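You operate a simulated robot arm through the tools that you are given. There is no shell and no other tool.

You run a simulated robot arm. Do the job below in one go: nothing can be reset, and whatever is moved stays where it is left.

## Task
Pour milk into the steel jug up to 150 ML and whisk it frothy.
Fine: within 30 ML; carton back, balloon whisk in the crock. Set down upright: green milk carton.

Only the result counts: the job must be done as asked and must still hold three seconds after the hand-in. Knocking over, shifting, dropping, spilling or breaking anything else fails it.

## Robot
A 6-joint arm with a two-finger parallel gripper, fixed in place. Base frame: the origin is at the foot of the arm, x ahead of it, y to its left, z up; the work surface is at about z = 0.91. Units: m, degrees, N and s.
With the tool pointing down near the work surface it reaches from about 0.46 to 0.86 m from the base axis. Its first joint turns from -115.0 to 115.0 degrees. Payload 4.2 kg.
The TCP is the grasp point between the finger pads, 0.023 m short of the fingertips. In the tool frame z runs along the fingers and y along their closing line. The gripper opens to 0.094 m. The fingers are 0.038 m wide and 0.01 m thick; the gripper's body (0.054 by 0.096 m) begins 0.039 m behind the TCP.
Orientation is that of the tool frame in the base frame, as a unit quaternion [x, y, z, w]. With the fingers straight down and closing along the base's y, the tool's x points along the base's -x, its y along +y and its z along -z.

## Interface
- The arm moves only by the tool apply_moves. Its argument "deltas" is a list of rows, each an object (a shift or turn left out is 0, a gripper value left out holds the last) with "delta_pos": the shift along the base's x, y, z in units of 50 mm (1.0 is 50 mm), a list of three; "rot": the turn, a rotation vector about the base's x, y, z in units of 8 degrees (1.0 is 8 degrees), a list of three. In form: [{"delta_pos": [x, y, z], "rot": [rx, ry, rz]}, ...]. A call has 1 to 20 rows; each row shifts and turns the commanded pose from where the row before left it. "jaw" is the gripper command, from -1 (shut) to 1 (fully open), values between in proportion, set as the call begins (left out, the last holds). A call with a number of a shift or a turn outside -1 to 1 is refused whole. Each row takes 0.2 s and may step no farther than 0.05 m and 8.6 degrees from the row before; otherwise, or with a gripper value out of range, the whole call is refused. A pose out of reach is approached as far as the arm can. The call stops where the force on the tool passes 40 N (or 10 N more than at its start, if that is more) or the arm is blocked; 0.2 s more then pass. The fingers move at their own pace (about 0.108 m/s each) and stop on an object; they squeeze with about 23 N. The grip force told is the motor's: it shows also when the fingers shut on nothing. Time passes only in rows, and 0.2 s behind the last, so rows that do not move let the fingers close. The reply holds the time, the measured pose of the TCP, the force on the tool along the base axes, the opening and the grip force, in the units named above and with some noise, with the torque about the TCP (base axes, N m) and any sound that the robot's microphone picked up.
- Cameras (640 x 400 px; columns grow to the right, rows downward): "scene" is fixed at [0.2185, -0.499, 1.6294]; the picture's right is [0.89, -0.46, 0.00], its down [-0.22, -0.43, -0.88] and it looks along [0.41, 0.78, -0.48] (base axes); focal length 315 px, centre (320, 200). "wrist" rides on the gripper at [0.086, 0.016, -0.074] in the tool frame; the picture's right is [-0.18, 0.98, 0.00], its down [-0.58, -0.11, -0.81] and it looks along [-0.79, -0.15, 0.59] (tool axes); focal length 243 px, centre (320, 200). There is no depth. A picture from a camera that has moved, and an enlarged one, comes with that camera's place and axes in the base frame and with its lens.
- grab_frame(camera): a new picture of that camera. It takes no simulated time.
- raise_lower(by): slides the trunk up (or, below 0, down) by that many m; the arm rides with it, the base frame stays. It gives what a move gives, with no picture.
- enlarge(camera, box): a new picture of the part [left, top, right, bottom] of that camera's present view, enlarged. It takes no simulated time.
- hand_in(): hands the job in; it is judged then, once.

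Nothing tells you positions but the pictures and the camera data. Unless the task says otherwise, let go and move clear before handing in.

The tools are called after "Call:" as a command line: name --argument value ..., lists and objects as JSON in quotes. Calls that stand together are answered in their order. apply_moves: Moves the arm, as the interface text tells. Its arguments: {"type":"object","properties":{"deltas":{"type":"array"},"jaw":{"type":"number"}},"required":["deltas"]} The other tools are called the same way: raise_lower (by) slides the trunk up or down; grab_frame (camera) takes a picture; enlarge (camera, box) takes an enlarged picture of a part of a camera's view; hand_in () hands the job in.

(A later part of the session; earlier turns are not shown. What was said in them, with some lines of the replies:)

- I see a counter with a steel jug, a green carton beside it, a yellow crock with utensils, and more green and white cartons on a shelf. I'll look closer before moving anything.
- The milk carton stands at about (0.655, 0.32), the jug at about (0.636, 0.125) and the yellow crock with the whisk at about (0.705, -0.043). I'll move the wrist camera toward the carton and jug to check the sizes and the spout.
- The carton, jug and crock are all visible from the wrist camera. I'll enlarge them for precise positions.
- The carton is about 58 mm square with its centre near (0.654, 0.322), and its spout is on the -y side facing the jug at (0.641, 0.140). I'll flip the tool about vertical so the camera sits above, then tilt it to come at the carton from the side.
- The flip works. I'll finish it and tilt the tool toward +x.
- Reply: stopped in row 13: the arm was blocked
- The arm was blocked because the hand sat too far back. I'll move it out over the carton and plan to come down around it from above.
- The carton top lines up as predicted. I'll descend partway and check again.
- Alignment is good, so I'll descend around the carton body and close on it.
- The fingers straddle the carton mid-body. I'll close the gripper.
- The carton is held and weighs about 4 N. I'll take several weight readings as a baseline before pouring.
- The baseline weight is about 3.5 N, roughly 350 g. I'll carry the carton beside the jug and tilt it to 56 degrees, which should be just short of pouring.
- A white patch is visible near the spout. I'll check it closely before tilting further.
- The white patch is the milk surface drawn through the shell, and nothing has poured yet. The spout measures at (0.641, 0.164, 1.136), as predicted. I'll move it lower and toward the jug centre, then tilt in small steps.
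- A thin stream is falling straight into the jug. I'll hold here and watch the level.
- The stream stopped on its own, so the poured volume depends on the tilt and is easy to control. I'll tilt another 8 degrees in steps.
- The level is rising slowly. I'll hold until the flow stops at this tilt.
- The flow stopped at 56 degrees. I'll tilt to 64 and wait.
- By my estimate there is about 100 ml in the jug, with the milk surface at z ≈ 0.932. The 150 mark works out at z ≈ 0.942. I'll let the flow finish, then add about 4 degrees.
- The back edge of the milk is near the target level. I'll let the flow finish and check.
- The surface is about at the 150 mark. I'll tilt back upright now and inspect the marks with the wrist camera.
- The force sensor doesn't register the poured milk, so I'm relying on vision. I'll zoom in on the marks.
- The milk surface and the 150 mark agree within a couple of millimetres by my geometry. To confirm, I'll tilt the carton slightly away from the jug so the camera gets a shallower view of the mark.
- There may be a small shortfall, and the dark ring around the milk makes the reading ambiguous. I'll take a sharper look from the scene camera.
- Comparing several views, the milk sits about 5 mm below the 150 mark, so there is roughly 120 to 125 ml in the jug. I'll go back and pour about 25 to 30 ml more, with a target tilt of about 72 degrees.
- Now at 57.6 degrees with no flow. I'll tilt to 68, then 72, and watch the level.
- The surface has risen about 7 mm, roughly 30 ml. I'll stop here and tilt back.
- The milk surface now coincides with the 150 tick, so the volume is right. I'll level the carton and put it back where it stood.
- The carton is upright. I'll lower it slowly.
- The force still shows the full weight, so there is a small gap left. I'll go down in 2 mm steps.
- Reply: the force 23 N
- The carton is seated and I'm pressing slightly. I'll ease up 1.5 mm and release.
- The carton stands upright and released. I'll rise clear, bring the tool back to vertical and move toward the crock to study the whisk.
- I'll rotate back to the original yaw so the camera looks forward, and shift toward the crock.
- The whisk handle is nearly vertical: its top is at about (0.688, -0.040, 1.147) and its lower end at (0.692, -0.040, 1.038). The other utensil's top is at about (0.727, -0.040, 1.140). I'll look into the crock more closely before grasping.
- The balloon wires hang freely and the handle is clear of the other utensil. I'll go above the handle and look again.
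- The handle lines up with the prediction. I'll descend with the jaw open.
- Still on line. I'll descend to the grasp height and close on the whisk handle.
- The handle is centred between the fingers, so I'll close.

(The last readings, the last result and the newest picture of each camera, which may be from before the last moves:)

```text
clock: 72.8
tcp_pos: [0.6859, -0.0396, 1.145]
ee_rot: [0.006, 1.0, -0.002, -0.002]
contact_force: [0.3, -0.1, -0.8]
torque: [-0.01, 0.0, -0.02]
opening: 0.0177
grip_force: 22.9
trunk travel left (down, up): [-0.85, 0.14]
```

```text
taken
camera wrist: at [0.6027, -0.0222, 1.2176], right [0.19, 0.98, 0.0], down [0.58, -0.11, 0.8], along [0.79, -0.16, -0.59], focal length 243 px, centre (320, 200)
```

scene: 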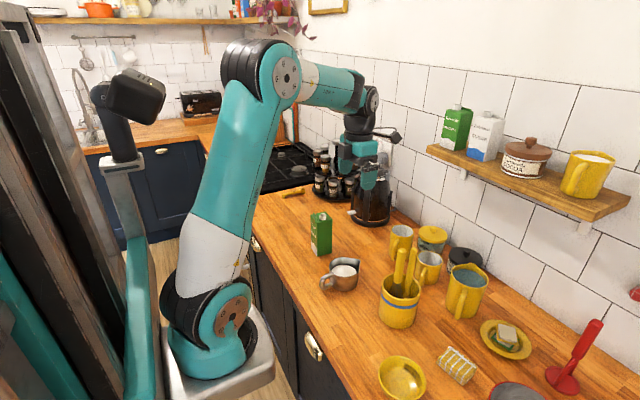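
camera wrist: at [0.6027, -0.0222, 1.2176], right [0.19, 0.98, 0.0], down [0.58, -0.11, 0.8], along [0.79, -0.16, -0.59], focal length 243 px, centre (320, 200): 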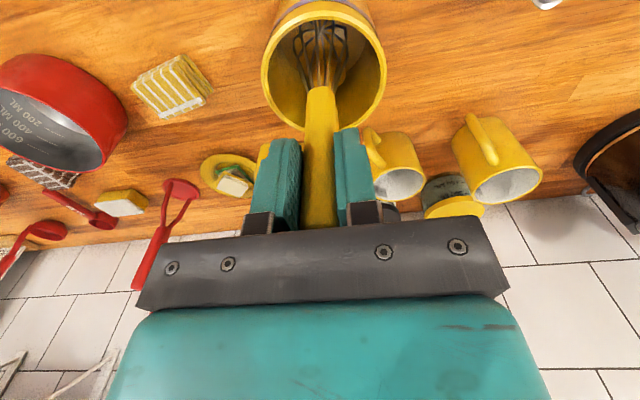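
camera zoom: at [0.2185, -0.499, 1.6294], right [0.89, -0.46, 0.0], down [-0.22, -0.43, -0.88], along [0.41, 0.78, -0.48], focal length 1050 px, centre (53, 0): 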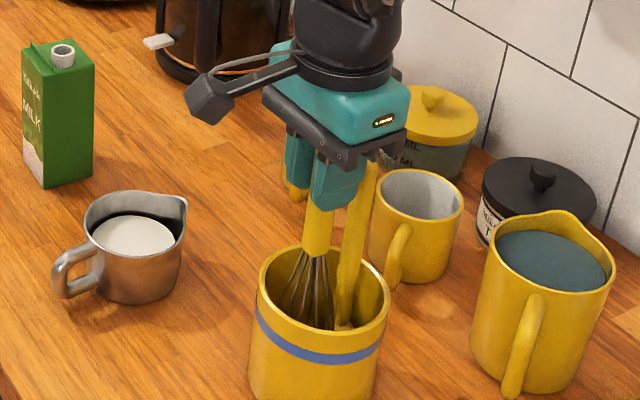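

The whisk is held and the other utensil hasn't moved. I'll continue lifting out of the crock.

Call:
apply_moves --deltas '[{"delta_pos": [0, 0, 0.5]}, {"delta_pos": [0, 0, 0.5]}, {"delta_pos": [0, 0, 0.6]}, {"delta_pos": [0, 0, 0.6]}, {"delta_pos": [0, 0, 0.4]}, {}]'

Call:
grab_frame --camera "scene"

Call:
enlarge --camera "scene" --box '[350, 180, 450, 320]'

Call:
grab_frame --camera "wrist"

```text
clock: 74.2
tcp_pos: [0.6882, -0.0398, 1.2755]
ee_rot: [0.004, 1.0, -0.001, -0.002]
contact_force: [-0.7, 0.2, -1.2]
torque: [-0.01, 0.01, 0.0]
opening: 0.0178
grip_force: 22.9
trunk travel left (down, up): [-0.85, 0.14]
```

```text
taken
```

scene: 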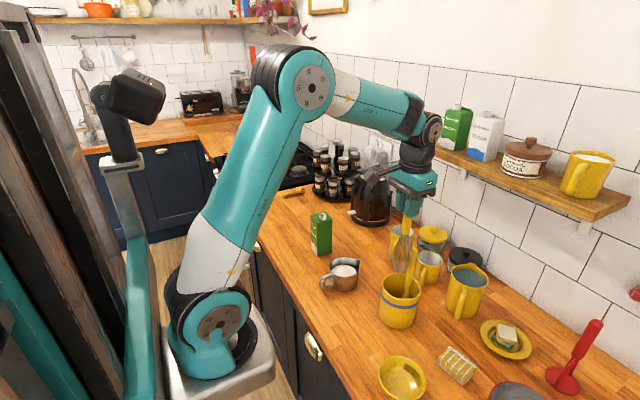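

```text
2.86 times, centred on (400, 250) of scene
camera zoom: at [0.2185, -0.499, 1.6294], right [0.89, -0.46, 0.0], down [-0.22, -0.43, -0.88], along [0.41, 0.78, -0.48], focal length 900 px, centre (91, 57)
```

zoom: 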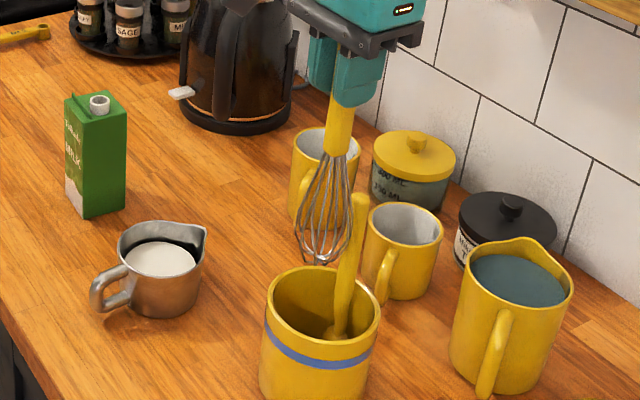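

```text
taken
camera wrist: at [0.6036, -0.0224, 1.3491], right [0.2, 0.98, 0.0], down [0.58, -0.11, 0.8], along [0.79, -0.16, -0.59], focal length 243 px, centre (320, 200)
```

wrist: 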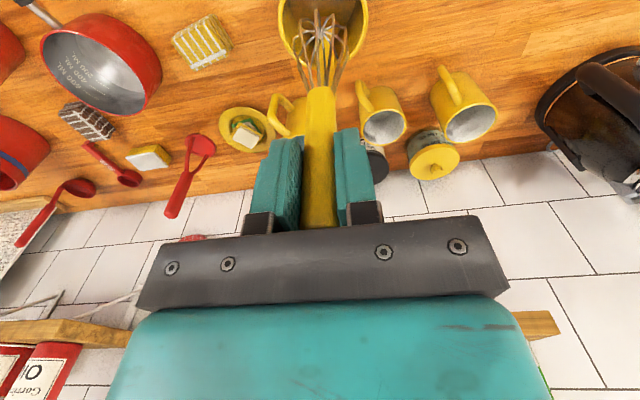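

It's a balloon whisk with a radius of about 24 mm, and its tip is about 0.199 m below the TCP. I'll move it above the jug, staying over the rim, and check the centring.

Call:
apply_moves --deltas '[{"delta_pos": [-0.15, 0.5, 0]}, {"delta_pos": [-0.2, 0.7, 0]}, {"delta_pos": [-0.2, 0.7, 0]}, {"delta_pos": [-0.2, 0.7, 0]}, {"delta_pos": [-0.2, 0.6, 0]}, {"delta_pos": [-0.11, 0.46, 0]}, {"delta_pos": [0, 0, -0.6]}, {"delta_pos": [0, 0, -0.6]}, {}]'

Call:
enlarge --camera "scene" --box '[300, 190, 400, 300]'

Call:
grab_frame --camera "wrist"

```text
clock: 76.2
tcp_pos: [0.6324, 0.1445, 1.2151]
ee_rot: [0.006, 1.0, -0.001, -0.001]
contact_force: [-0.2, -0.5, -0.2]
torque: [0.03, -0.01, 0.02]
opening: 0.0176
grip_force: 23.0
trunk travel left (down, up): [-0.85, 0.14]
```

```text
3.64 times, centred on (350, 245) of scene
camera zoom: at [0.2185, -0.499, 1.6294], right [0.89, -0.46, 0.0], down [-0.22, -0.43, -0.88], along [0.41, 0.78, -0.48], focal length 1145 px, centre (211, 36)
```

zoom: 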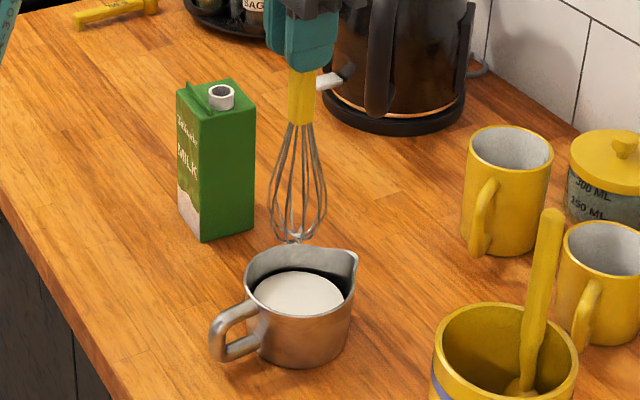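

```text
taken
camera wrist: at [0.5485, 0.1619, 1.2886], right [0.19, 0.98, 0.0], down [0.58, -0.11, 0.8], along [0.79, -0.16, -0.59], focal length 243 px, centre (320, 200)
```

wrist: 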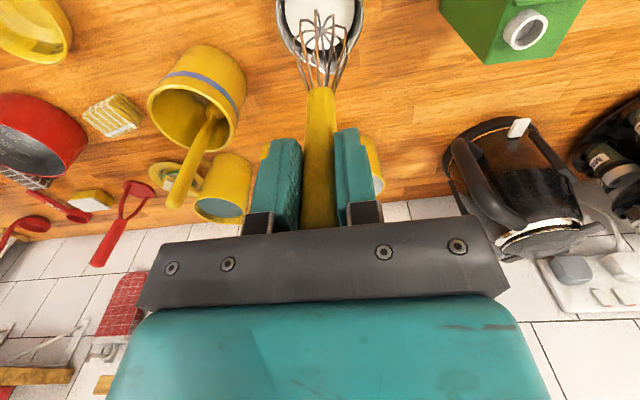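

The whisk is nearly centred and the jug centre is at about (0.642, 0.144). I'll nudge 4 mm in x and lower gently into the milk.

Call:
apply_moves --deltas '[{"delta_pos": [0.09, 0, -0.4]}, {"delta_pos": [0, 0, -0.5]}, {"delta_pos": [0, 0, -0.5]}, {}]'

Call:
enlarge --camera "scene" --box '[320, 230, 380, 300]'

Call:
enlarge --camera "wrist" --box '[240, 0, 400, 100]'

```text
clock: 77.2
tcp_pos: [0.6386, 0.1434, 1.1433]
ee_rot: [0.005, 1.0, -0.002, -0.001]
contact_force: [0.4, 0.3, -0.5]
torque: [0.05, 0.01, -0.01]
opening: 0.0176
grip_force: 23.4
trunk travel left (down, up): [-0.85, 0.14]
```

```text
5.71 times, centred on (350, 265) of scene
camera zoom: at [0.2185, -0.499, 1.6294], right [0.89, -0.46, 0.0], down [-0.22, -0.43, -0.88], along [0.41, 0.78, -0.48], focal length 1799 px, centre (149, -171)
```

zoom: 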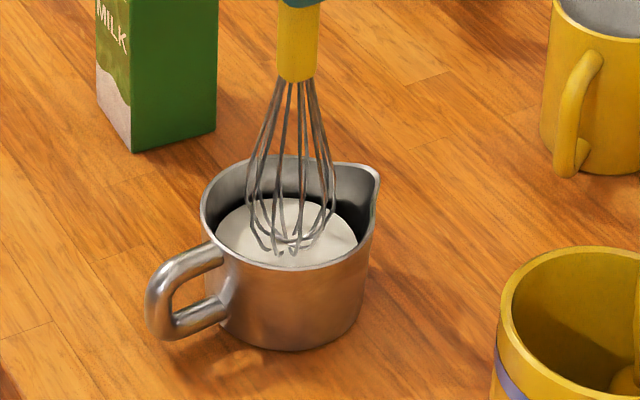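

```text
4.00 times, centred on (320, 50) of wrist
camera zoom: at [0.5549, 0.1608, 1.2169], right [0.19, 0.98, 0.0], down [0.58, -0.11, 0.8], along [0.79, -0.16, -0.59], focal length 970 px, centre (320, 800)
```

zoom: 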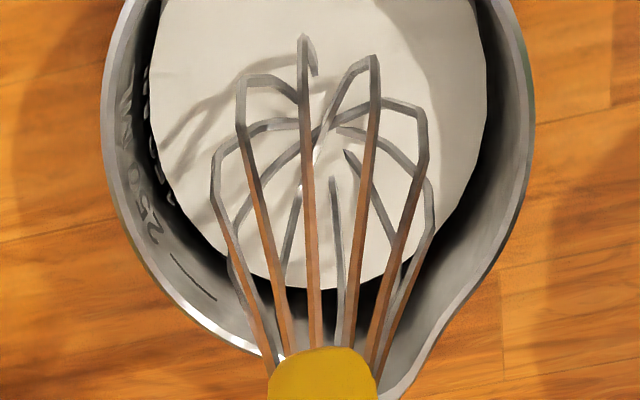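

The whisk is well centred, with its tip at the milk surface. I'll lower it 20 mm and start gentle circles of 7 mm radius, watching the force.

Call:
apply_moves --deltas '[{"delta_pos": [0, 0, -0.2]}, {"delta_pos": [0, 0, -0.2]}, {}]'

Call:
apply_moves --deltas '[{"delta_pos": [0.14, 0, 0]}, {"delta_pos": [-0.14, 0.14, 0]}, {"delta_pos": [-0.14, -0.14, 0]}, {"delta_pos": [0.14, -0.14, 0]}, {"delta_pos": [0.14, 0.14, 0]}, {"delta_pos": [-0.14, 0.14, 0]}, {"delta_pos": [-0.14, -0.14, 0]}, {"delta_pos": [0.14, -0.14, 0]}, {"delta_pos": [0.14, 0.14, 0]}]'

Call:
enlarge --camera "scene" --box '[320, 230, 380, 300]'

Call:
enlarge --camera "wrist" --box '[240, 0, 400, 100]'

```text
clock: 78.0
tcp_pos: [0.6398, 0.1431, 1.1224]
ee_rot: [0.005, 1.0, -0.001, -0.001]
contact_force: [-0.4, 0.1, 0.3]
torque: [-0.04, -0.01, -0.01]
opening: 0.0174
grip_force: 23.3
trunk travel left (down, up): [-0.85, 0.14]
```

```text
clock: 80.0
tcp_pos: [0.6464, 0.1427, 1.1232]
ee_rot: [0.006, 1.0, 0.0, 0.0]
contact_force: [-0.1, -0.2, 0.5]
torque: [0.0, 0.01, -0.02]
opening: 0.0176
grip_force: 23.0
trunk travel left (down, up): [-0.85, 0.14]
```

```text
5.71 times, centred on (350, 265) of scene
camera zoom: at [0.2185, -0.499, 1.6294], right [0.89, -0.46, 0.0], down [-0.22, -0.43, -0.88], along [0.41, 0.78, -0.48], focal length 1799 px, centre (149, -171)
```

zoom: 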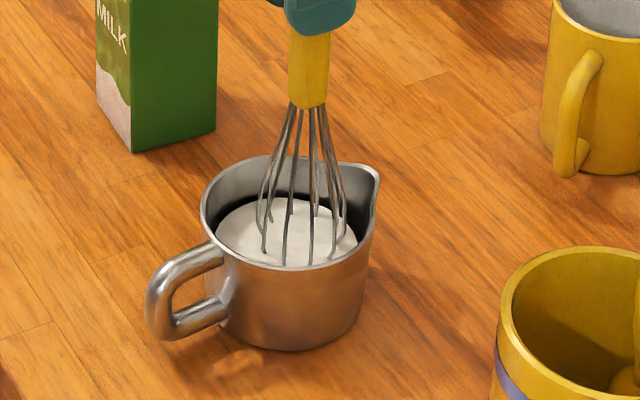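

```text
4.00 times, centred on (320, 50) of wrist
camera zoom: at [0.5622, 0.16, 1.1978], right [0.2, 0.98, 0.0], down [0.58, -0.11, 0.81], along [0.79, -0.16, -0.59], focal length 970 px, centre (320, 800)
```

zoom: 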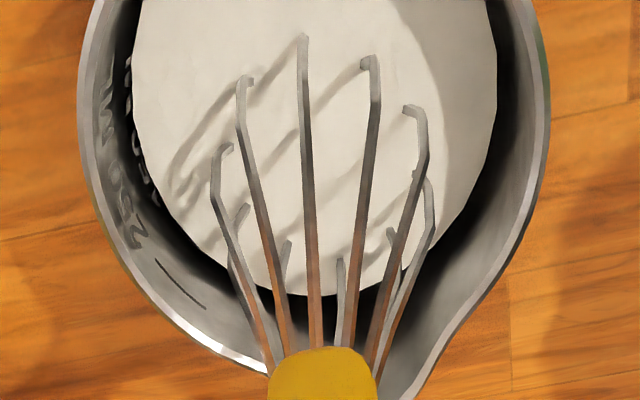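

No contact and clean stirring. I'll whisk faster with a 9 mm star pattern.

Call:
apply_moves --deltas '[{"delta_pos": [-0.02, 0.02, 0]}, {"delta_pos": [-0.326, 0.106, 0]}, {"delta_pos": [0.201, -0.277, 0]}, {"delta_pos": [0, 0.342, 0]}, {"delta_pos": [-0.201, -0.277, 0]}, {"delta_pos": [0.326, 0.106, 0]}, {"delta_pos": [-0.326, 0.106, 0]}, {"delta_pos": [0.201, -0.277, 0]}, {"delta_pos": [0, 0.342, 0]}, {"delta_pos": [-0.201, -0.277, 0]}, {"delta_pos": [0.326, 0.106, 0]}, {"delta_pos": [-0.326, 0.106, 0]}, {"delta_pos": [0.201, -0.277, 0]}, {"delta_pos": [0, 0.342, 0]}, {"delta_pos": [-0.201, -0.277, 0]}, {"delta_pos": [0.326, 0.106, 0]}]'

Call:
enlarge --camera "scene" --box '[320, 230, 380, 300]'

Call:
enlarge --camera "wrist" --box '[240, 0, 400, 100]'

```text
clock: 83.4
tcp_pos: [0.6441, 0.144, 1.1259]
ee_rot: [0.006, 1.0, -0.001, 0.0]
contact_force: [1.0, -0.6, -1.4]
torque: [0.03, 0.0, 0.01]
opening: 0.0174
grip_force: 22.5
trunk travel left (down, up): [-0.85, 0.14]
```

```text
5.71 times, centred on (350, 265) of scene
camera zoom: at [0.2185, -0.499, 1.6294], right [0.89, -0.46, 0.0], down [-0.22, -0.43, -0.88], along [0.41, 0.78, -0.48], focal length 1799 px, centre (149, -171)
```

zoom: 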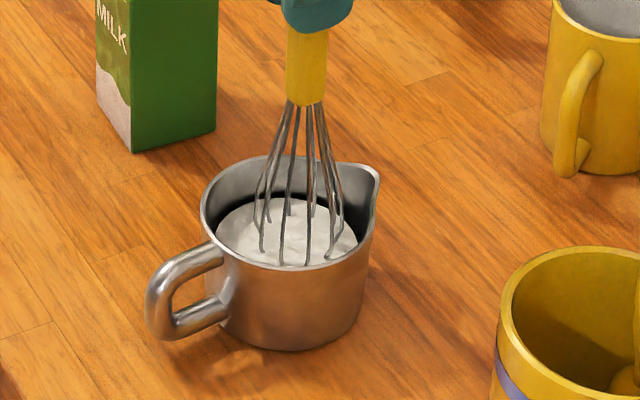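

```text
4.00 times, centred on (320, 50) of wrist
camera zoom: at [0.5609, 0.1608, 1.1993], right [0.2, 0.98, 0.0], down [0.58, -0.11, 0.81], along [0.79, -0.16, -0.59], focal length 970 px, centre (320, 800)
```

zoom: 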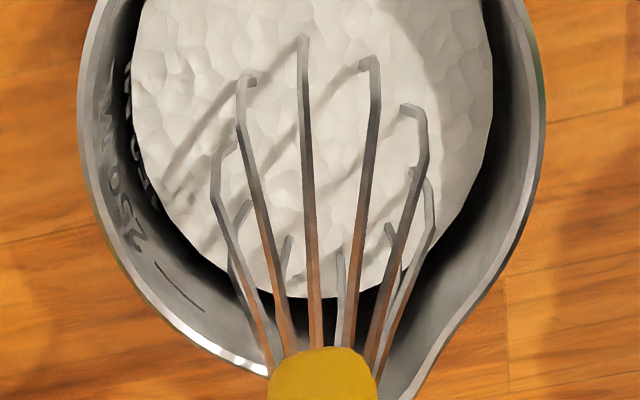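

Froth bubbles are appearing. I'll keep whisking.

Call:
apply_moves --deltas '[{"delta_pos": [-0.326, 0.106, -0.03]}, {"delta_pos": [0.201, -0.277, 0]}, {"delta_pos": [0, 0.342, 0]}, {"delta_pos": [-0.201, -0.277, 0]}, {"delta_pos": [0.326, 0.106, 0]}, {"delta_pos": [-0.326, 0.106, 0]}, {"delta_pos": [0.201, -0.277, 0]}, {"delta_pos": [0, 0.342, 0]}, {"delta_pos": [-0.201, -0.277, 0]}, {"delta_pos": [0.326, 0.106, 0]}, {"delta_pos": [-0.326, 0.106, 0]}, {"delta_pos": [0.201, -0.277, 0]}, {"delta_pos": [0, 0.342, 0]}, {"delta_pos": [-0.201, -0.277, 0]}, {"delta_pos": [0.326, 0.106, 0]}, {"delta_pos": [-0.326, 0.106, 0]}, {"delta_pos": [0.201, -0.277, 0]}, {"delta_pos": [0, 0.342, 0]}, {"delta_pos": [-0.201, -0.277, 0]}, {"delta_pos": [0.326, 0.106, 0]}]'

Call:
enlarge --camera "wrist" --box '[240, 0, 400, 100]'

Call:
apply_moves --deltas '[{"delta_pos": [-0.326, 0.106, 0]}, {"delta_pos": [0.201, -0.277, 0]}, {"delta_pos": [0, 0.342, 0]}, {"delta_pos": [-0.201, -0.277, 0]}, {"delta_pos": [0.326, 0.106, 0]}, {"delta_pos": [-0.326, 0.106, 0]}, {"delta_pos": [0.201, -0.277, 0]}, {"delta_pos": [0, 0.342, 0]}, {"delta_pos": [-0.201, -0.277, 0]}, {"delta_pos": [0.326, 0.106, 0]}, {"delta_pos": [-0.326, 0.106, 0]}, {"delta_pos": [0.201, -0.277, 0]}, {"delta_pos": [0, 0.342, 0]}, {"delta_pos": [-0.201, -0.277, 0]}, {"delta_pos": [0.326, 0.106, 0]}, {"delta_pos": [-0.326, 0.106, 0]}, {"delta_pos": [0.201, -0.277, 0]}, {"delta_pos": [0, 0.342, 0]}, {"delta_pos": [-0.201, -0.277, 0]}, {"delta_pos": [0.326, 0.106, 0]}]'

Call:
enlarge --camera "wrist" --box '[240, 0, 400, 100]'

Call:
enlarge --camera "scene" --box '[320, 230, 380, 300]'

```text
clock: 87.6
tcp_pos: [0.6465, 0.1434, 1.1214]
ee_rot: [0.005, 1.0, -0.001, -0.001]
contact_force: [-0.3, -0.5, -0.8]
torque: [0.01, -0.02, 0.02]
opening: 0.0176
grip_force: 23.1
trunk travel left (down, up): [-0.85, 0.14]
```

```text
4.00 times, centred on (320, 50) of wrist
camera zoom: at [0.5609, 0.1607, 1.196], right [0.2, 0.98, 0.0], down [0.58, -0.11, 0.81], along [0.79, -0.16, -0.59], focal length 970 px, centre (320, 800)
```

zoom: 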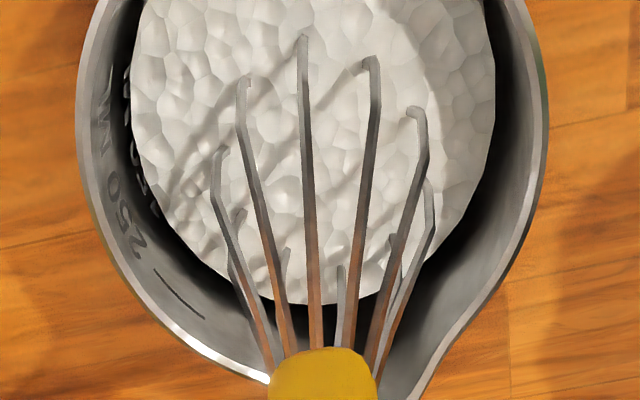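

```text
clock: 91.8
tcp_pos: [0.6447, 0.1431, 1.1225]
ee_rot: [0.006, 1.0, -0.001, -0.001]
contact_force: [0.7, 0.0, 0.0]
torque: [0.04, -0.03, -0.02]
opening: 0.0176
grip_force: 22.6
trunk travel left (down, up): [-0.85, 0.14]
```

```text
4.00 times, centred on (320, 50) of wrist
camera zoom: at [0.5609, 0.1601, 1.1967], right [0.2, 0.98, 0.0], down [0.58, -0.11, 0.81], along [0.79, -0.16, -0.59], focal length 970 px, centre (320, 800)
```

zoom: 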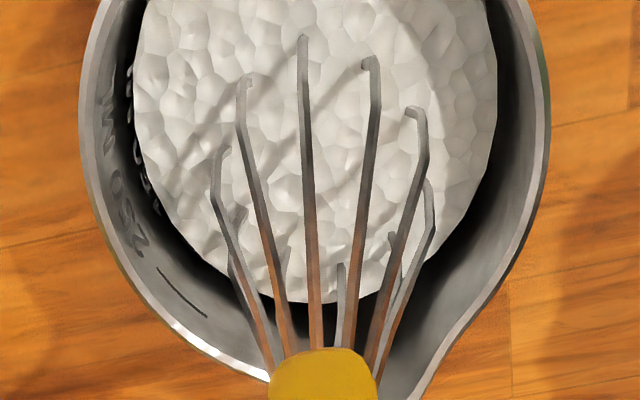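

```text
5.71 times, centred on (350, 265) of scene
camera zoom: at [0.2185, -0.499, 1.6294], right [0.89, -0.46, 0.0], down [-0.22, -0.43, -0.88], along [0.41, 0.78, -0.48], focal length 1799 px, centre (149, -171)
```

zoom: 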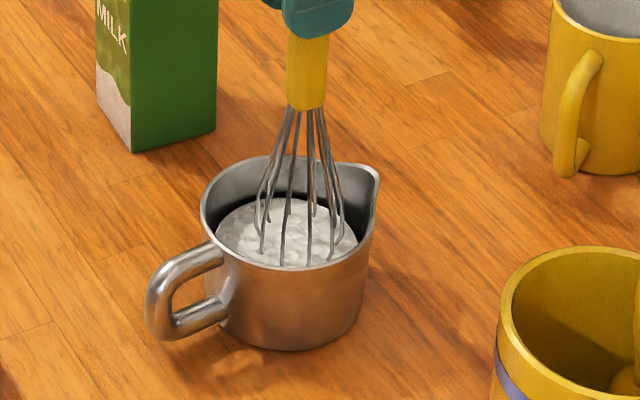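

The milk is clearly frothy and looks close to saturated. I'll do one more round to be safe.

Call:
apply_moves --deltas '[{"delta_pos": [-0.326, 0.106, 0]}, {"delta_pos": [0.201, -0.277, 0]}, {"delta_pos": [0, 0.342, 0]}, {"delta_pos": [-0.201, -0.277, 0]}, {"delta_pos": [0.326, 0.106, 0]}, {"delta_pos": [-0.326, 0.106, 0]}, {"delta_pos": [0.201, -0.277, 0]}, {"delta_pos": [0, 0.342, 0]}, {"delta_pos": [-0.201, -0.277, 0]}, {"delta_pos": [0.326, 0.106, 0]}, {"delta_pos": [-0.326, 0.106, 0]}, {"delta_pos": [0.201, -0.277, 0]}, {"delta_pos": [0, 0.342, 0]}, {"delta_pos": [-0.201, -0.277, 0]}, {"delta_pos": [0.326, 0.106, 0]}, {"delta_pos": [-0.18, 0, 0]}, {}]'

Call:
enlarge --camera "wrist" --box '[240, 0, 400, 100]'

```text
clock: 95.4
tcp_pos: [0.635, 0.1413, 1.121]
ee_rot: [0.006, 1.0, -0.001, -0.001]
contact_force: [-0.7, -0.5, -1.4]
torque: [0.0, -0.02, 0.01]
opening: 0.0175
grip_force: 23.3
trunk travel left (down, up): [-0.85, 0.14]
```

```text
4.00 times, centred on (320, 50) of wrist
camera zoom: at [0.5516, 0.1592, 1.1958], right [0.19, 0.98, 0.0], down [0.58, -0.11, 0.8], along [0.79, -0.16, -0.59], focal length 970 px, centre (320, 800)
```

zoom: 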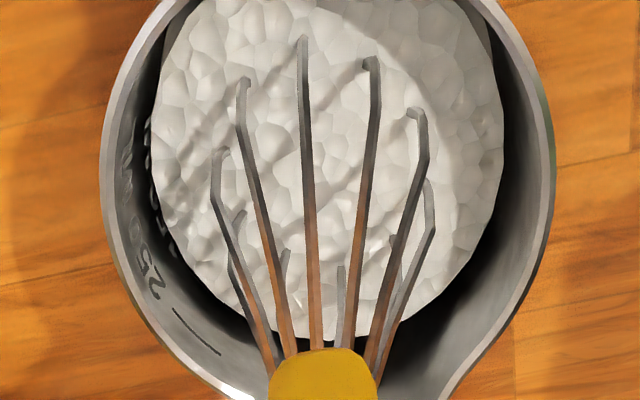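

The milk is frothy. I'll lift the whisk, pause over the jug to let it drip, then take it back above the crock.

Call:
apply_moves --deltas '[{"delta_pos": [0.04, 0, 0.3]}, {"delta_pos": [0, 0, 0.4]}, {"delta_pos": [0, 0, 0.4]}, {}, {}, {}, {}, {}, {"delta_pos": [0, 0, 0.5]}, {"delta_pos": [0, 0, 0.6]}, {"delta_pos": [0, 0, 0.6]}, {"delta_pos": [0, 0, 0.35]}, {}, {}]'

Call:
enlarge --camera "scene" --box '[300, 190, 420, 310]'

```text
clock: 98.4
tcp_pos: [0.6384, 0.1428, 1.2789]
ee_rot: [0.004, 1.0, -0.001, -0.001]
contact_force: [0.2, 0.1, -0.3]
torque: [-0.04, 0.03, 0.01]
opening: 0.0173
grip_force: 22.6
trunk travel left (down, up): [-0.85, 0.14]
```

```text
3.33 times, centred on (360, 250) of scene
camera zoom: at [0.2185, -0.499, 1.6294], right [0.89, -0.46, 0.0], down [-0.22, -0.43, -0.88], along [0.41, 0.78, -0.48], focal length 1050 px, centre (187, 33)
```

zoom: 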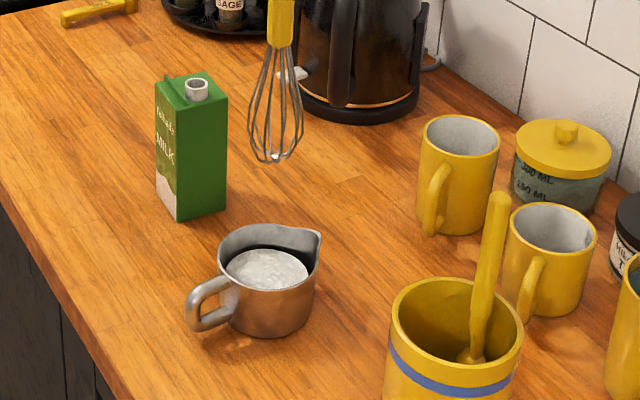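

No drips on the counter. I'll move back over the crock along the same line.

Call:
apply_moves --deltas '[{"delta_pos": [0.15, -0.5, 0]}, {"delta_pos": [0.18, -0.7, 0]}, {"delta_pos": [0.18, -0.7, 0]}, {"delta_pos": [0.18, -0.7, 0]}, {"delta_pos": [0.17, -0.6, 0]}, {"delta_pos": [0.1, -0.44, 0]}, {}, {}]'

Call:
enlarge --camera "scene" --box '[350, 180, 450, 320]'

Call:
enlarge --camera "wrist" --box '[240, 0, 400, 100]'

```text
clock: 100.2
tcp_pos: [0.6849, -0.0411, 1.2809]
ee_rot: [0.006, 1.0, -0.001, -0.002]
contact_force: [-0.1, -0.2, -1.2]
torque: [-0.03, 0.01, 0.02]
opening: 0.0173
grip_force: 23.0
trunk travel left (down, up): [-0.85, 0.14]
```

```text
2.86 times, centred on (400, 250) of scene
camera zoom: at [0.2185, -0.499, 1.6294], right [0.89, -0.46, 0.0], down [-0.22, -0.43, -0.88], along [0.41, 0.78, -0.48], focal length 900 px, centre (91, 57)
```

zoom: 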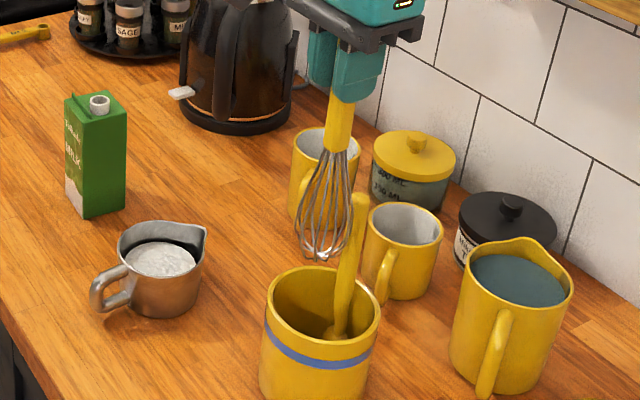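

```text
4.00 times, centred on (320, 50) of wrist
camera zoom: at [0.6015, -0.0233, 1.3547], right [0.19, 0.98, 0.0], down [0.58, -0.11, 0.8], along [0.79, -0.16, -0.59], focal length 970 px, centre (320, 800)
```

zoom: 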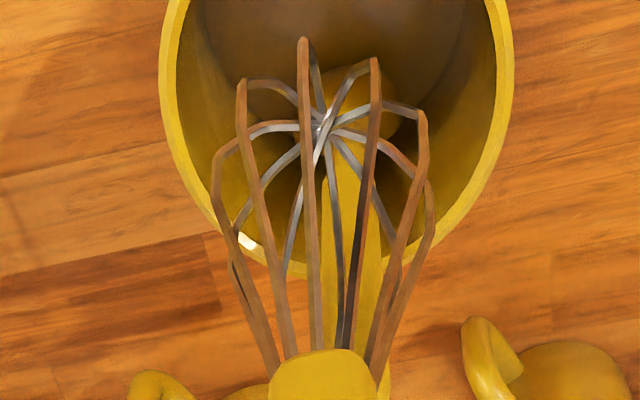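

Same geometry as when I lifted it out. I'll lower it slowly into the crock and watch the force.

Call:
apply_moves --deltas '[{"delta_pos": [0.02, 0.02, -0.4]}, {"delta_pos": [0, 0, -0.4]}, {"delta_pos": [0, 0, -0.4]}, {"delta_pos": [0, 0, -0.4]}, {}]'

Call:
enlarge --camera "scene" --box '[350, 200, 450, 320]'

Call:
apply_moves --deltas '[{"delta_pos": [0, 0, -0.4]}, {"delta_pos": [0, 0, -0.4]}, {"delta_pos": [0, 0, -0.4]}, {}]'

Call:
enlarge --camera "scene" --box '[350, 200, 450, 320]'

```text
clock: 101.4
tcp_pos: [0.6871, -0.0383, 1.1998]
ee_rot: [0.005, 1.0, -0.001, -0.002]
contact_force: [0.3, -0.5, -1.7]
torque: [0.01, 0.02, 0.03]
opening: 0.0178
grip_force: 22.6
trunk travel left (down, up): [-0.85, 0.14]
```

```text
3.33 times, centred on (400, 260) of scene
camera zoom: at [0.2185, -0.499, 1.6294], right [0.89, -0.46, 0.0], down [-0.22, -0.43, -0.88], along [0.41, 0.78, -0.48], focal length 1050 px, centre (53, 0)
```

zoom: 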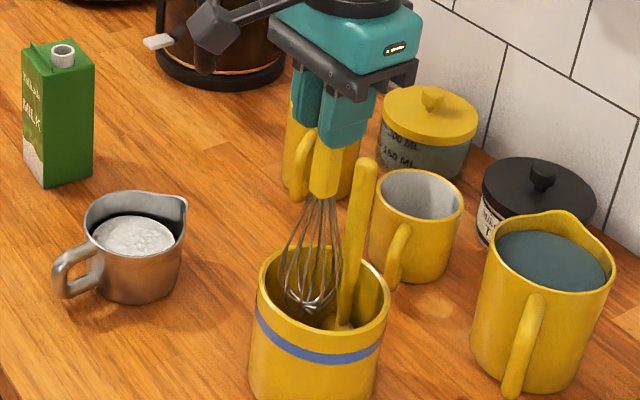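

```text
clock: 102.4
tcp_pos: [0.6865, -0.0379, 1.1385]
ee_rot: [0.006, 1.0, -0.001, -0.002]
contact_force: [-0.3, 0.1, -0.8]
torque: [-0.01, -0.01, 0.0]
opening: 0.0179
grip_force: 23.1
trunk travel left (down, up): [-0.85, 0.14]
```

```text
3.33 times, centred on (400, 260) of scene
camera zoom: at [0.2185, -0.499, 1.6294], right [0.89, -0.46, 0.0], down [-0.22, -0.43, -0.88], along [0.41, 0.78, -0.48], focal length 1050 px, centre (53, 0)
```

zoom: 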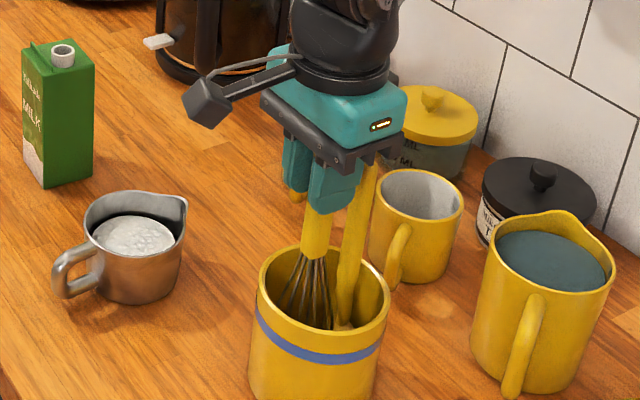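

Nearly there. I'll lower the last 20 mm in small steps.

Call:
apply_moves --deltas '[{"delta_pos": [0, 0, -0.2]}, {"delta_pos": [0, -0.02, -0.14]}, {}]'

Call:
apply_moves --deltas '[{"delta_pos": [0, 0, -0.04]}, {}]'

```text
clock: 103.2
tcp_pos: [0.6862, -0.0392, 1.1224]
ee_rot: [0.006, 1.0, 0.0, -0.001]
contact_force: [-0.5, -0.3, 0.1]
torque: [-0.01, -0.02, 0.02]
opening: 0.0177
grip_force: 23.4
trunk travel left (down, up): [-0.85, 0.14]
```

```text
clock: 103.8
tcp_pos: [0.6883, -0.0397, 1.1213]
ee_rot: [0.005, 1.0, -0.001, -0.002]
contact_force: [0.6, -0.6, -1.3]
torque: [0.01, 0.0, 0.01]
opening: 0.0179
grip_force: 22.9
trunk travel left (down, up): [-0.85, 0.14]
```

Call:
apply_moves --deltas '[{"delta_pos": [0, 0, -0.03]}, {}]'

Call:
apply_moves --deltas '[{"delta_pos": [0, 0, -0.02]}, {}]'

```text
clock: 104.4
tcp_pos: [0.6881, -0.0394, 1.1211]
ee_rot: [0.005, 1.0, -0.001, -0.001]
contact_force: [-0.4, 0.2, 0.2]
torque: [0.0, 0.0, 0.0]
opening: 0.0176
grip_force: 22.9
trunk travel left (down, up): [-0.85, 0.14]
```

```text
clock: 105.0
tcp_pos: [0.6877, -0.0387, 1.1196]
ee_rot: [0.006, 1.0, -0.001, -0.001]
contact_force: [-0.7, -0.5, 1.6]
torque: [-0.03, 0.01, -0.01]
opening: 0.0177
grip_force: 23.3
trunk travel left (down, up): [-0.85, 0.14]
```

The whisk is resting on the crock floor. I'll release and look.

Call:
apply_moves --deltas '[{}, {}, {}, {}, {}]' --jaw 1

Call:
grab_frame --camera "wrist"

Call:
enlarge --camera "scene" --box '[350, 200, 450, 320]'

```text
clock: 106.2
tcp_pos: [0.6865, -0.0396, 1.1188]
ee_rot: [0.005, 1.0, -0.001, -0.001]
contact_force: [-1.2, 0.4, 0.1]
torque: [-0.03, -0.01, 0.01]
opening: 0.0941
grip_force: 0.0
trunk travel left (down, up): [-0.85, 0.14]
```

```text
taken
camera wrist: at [0.6026, -0.0216, 1.1933], right [0.19, 0.98, 0.0], down [0.58, -0.11, 0.8], along [0.79, -0.16, -0.59], focal length 243 px, centre (320, 200)
```

wrist: 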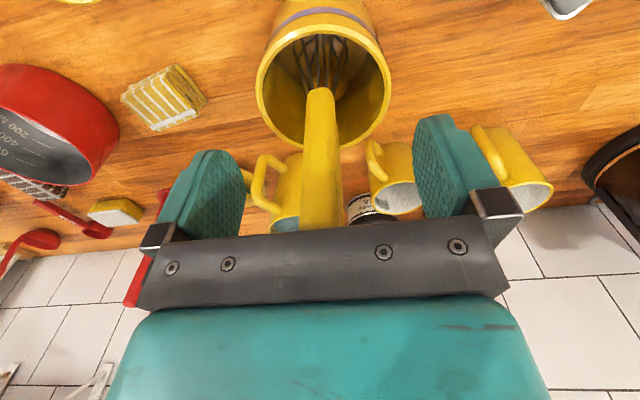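

```text
3.33 times, centred on (400, 260) of scene
camera zoom: at [0.2185, -0.499, 1.6294], right [0.89, -0.46, 0.0], down [-0.22, -0.43, -0.88], along [0.41, 0.78, -0.48], focal length 1050 px, centre (53, 0)
```

zoom: 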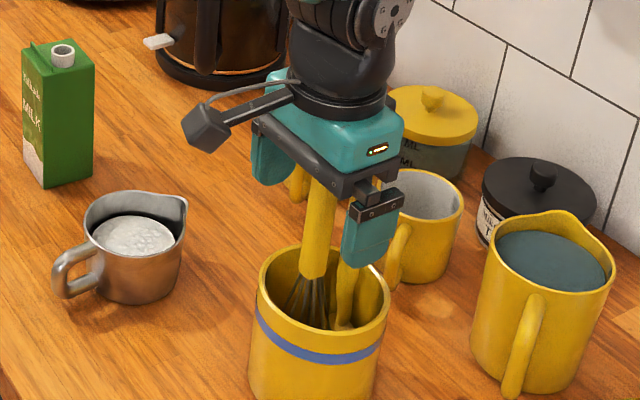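

The whisk stays put in the crock. I'll lift straight up and clear, then check everything.

Call:
apply_moves --deltas '[{"delta_pos": [0, 0, 0.3]}, {"delta_pos": [0, 0, 0.6]}, {"delta_pos": [0, 0, 0.8]}, {"delta_pos": [0, 0, 0.9]}, {"delta_pos": [0, 0, 0.9]}, {"delta_pos": [-0.6, 0, 0.5]}, {"delta_pos": [-0.8, 0, 0.4]}, {"delta_pos": [-0.8, 0, 0]}, {}, {}, {}, {}]'

Call:
grab_frame --camera "scene"

Call:
enlarge --camera "scene" --box '[290, 190, 450, 330]'

Call:
grab_frame --camera "wrist"

```text
clock: 108.8
tcp_pos: [0.5782, -0.0402, 1.3389]
ee_rot: [0.005, 1.0, -0.001, -0.002]
contact_force: [0.2, 0.3, -0.2]
torque: [-0.02, 0.0, 0.0]
opening: 0.094
grip_force: 0.0
trunk travel left (down, up): [-0.85, 0.14]
```

```text
taken
```

scene: 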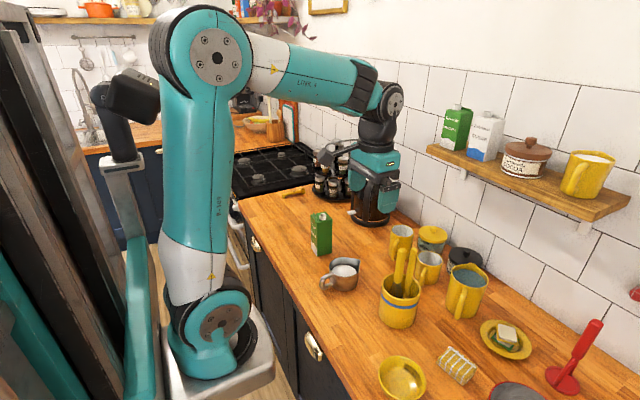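

```text
2.86 times, centred on (370, 260) of scene
camera zoom: at [0.2185, -0.499, 1.6294], right [0.89, -0.46, 0.0], down [-0.22, -0.43, -0.88], along [0.41, 0.78, -0.48], focal length 900 px, centre (177, 29)
```

zoom: 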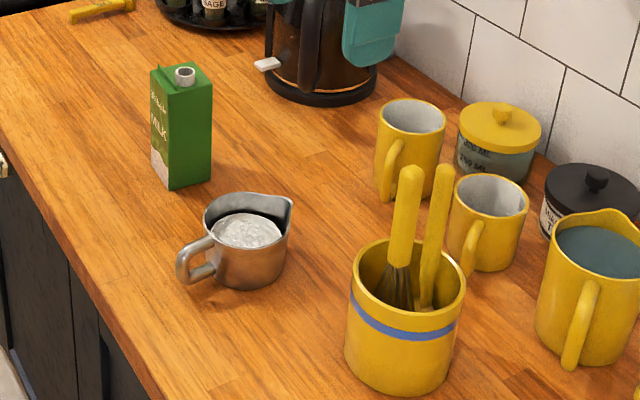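

```text
taken
camera wrist: at [0.4936, -0.0238, 1.4128], right [0.19, 0.98, 0.0], down [0.58, -0.11, 0.8], along [0.79, -0.16, -0.59], focal length 243 px, centre (320, 200)
```

wrist: 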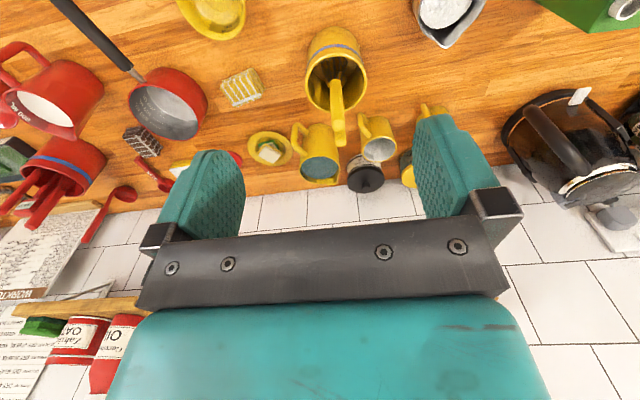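

The carton is upright in its spot, the jug holds frothy milk at the 150 mark, the whisk is back in the crock, and nothing else has moved. The arm is clear, so I'm handing in.

Call:
hand_in

```text
The job is handed in.
```

The job is done and handed in. The steel jug holds about 150 ML of frothed milk, the green carton is upright in its original spot, and the balloon whisk is back in the yellow crock.

- **Milk level:** I judged the volume by eye, because the force readings did not change as milk left the carton. The first pour came up about 25 ML short, so I poured a little more until the surface sat level with the 150 mark. I put it at about 150–158 ML, inside the 30 ML tolerance.
- **Froth:** I whisked until bubbles covered the surface and further rounds made no visible difference.
- **Everything else:** the last pictures showed no spills or drips on the counter and nothing else out of place. The gripper was open and clear of everything before I handed in.
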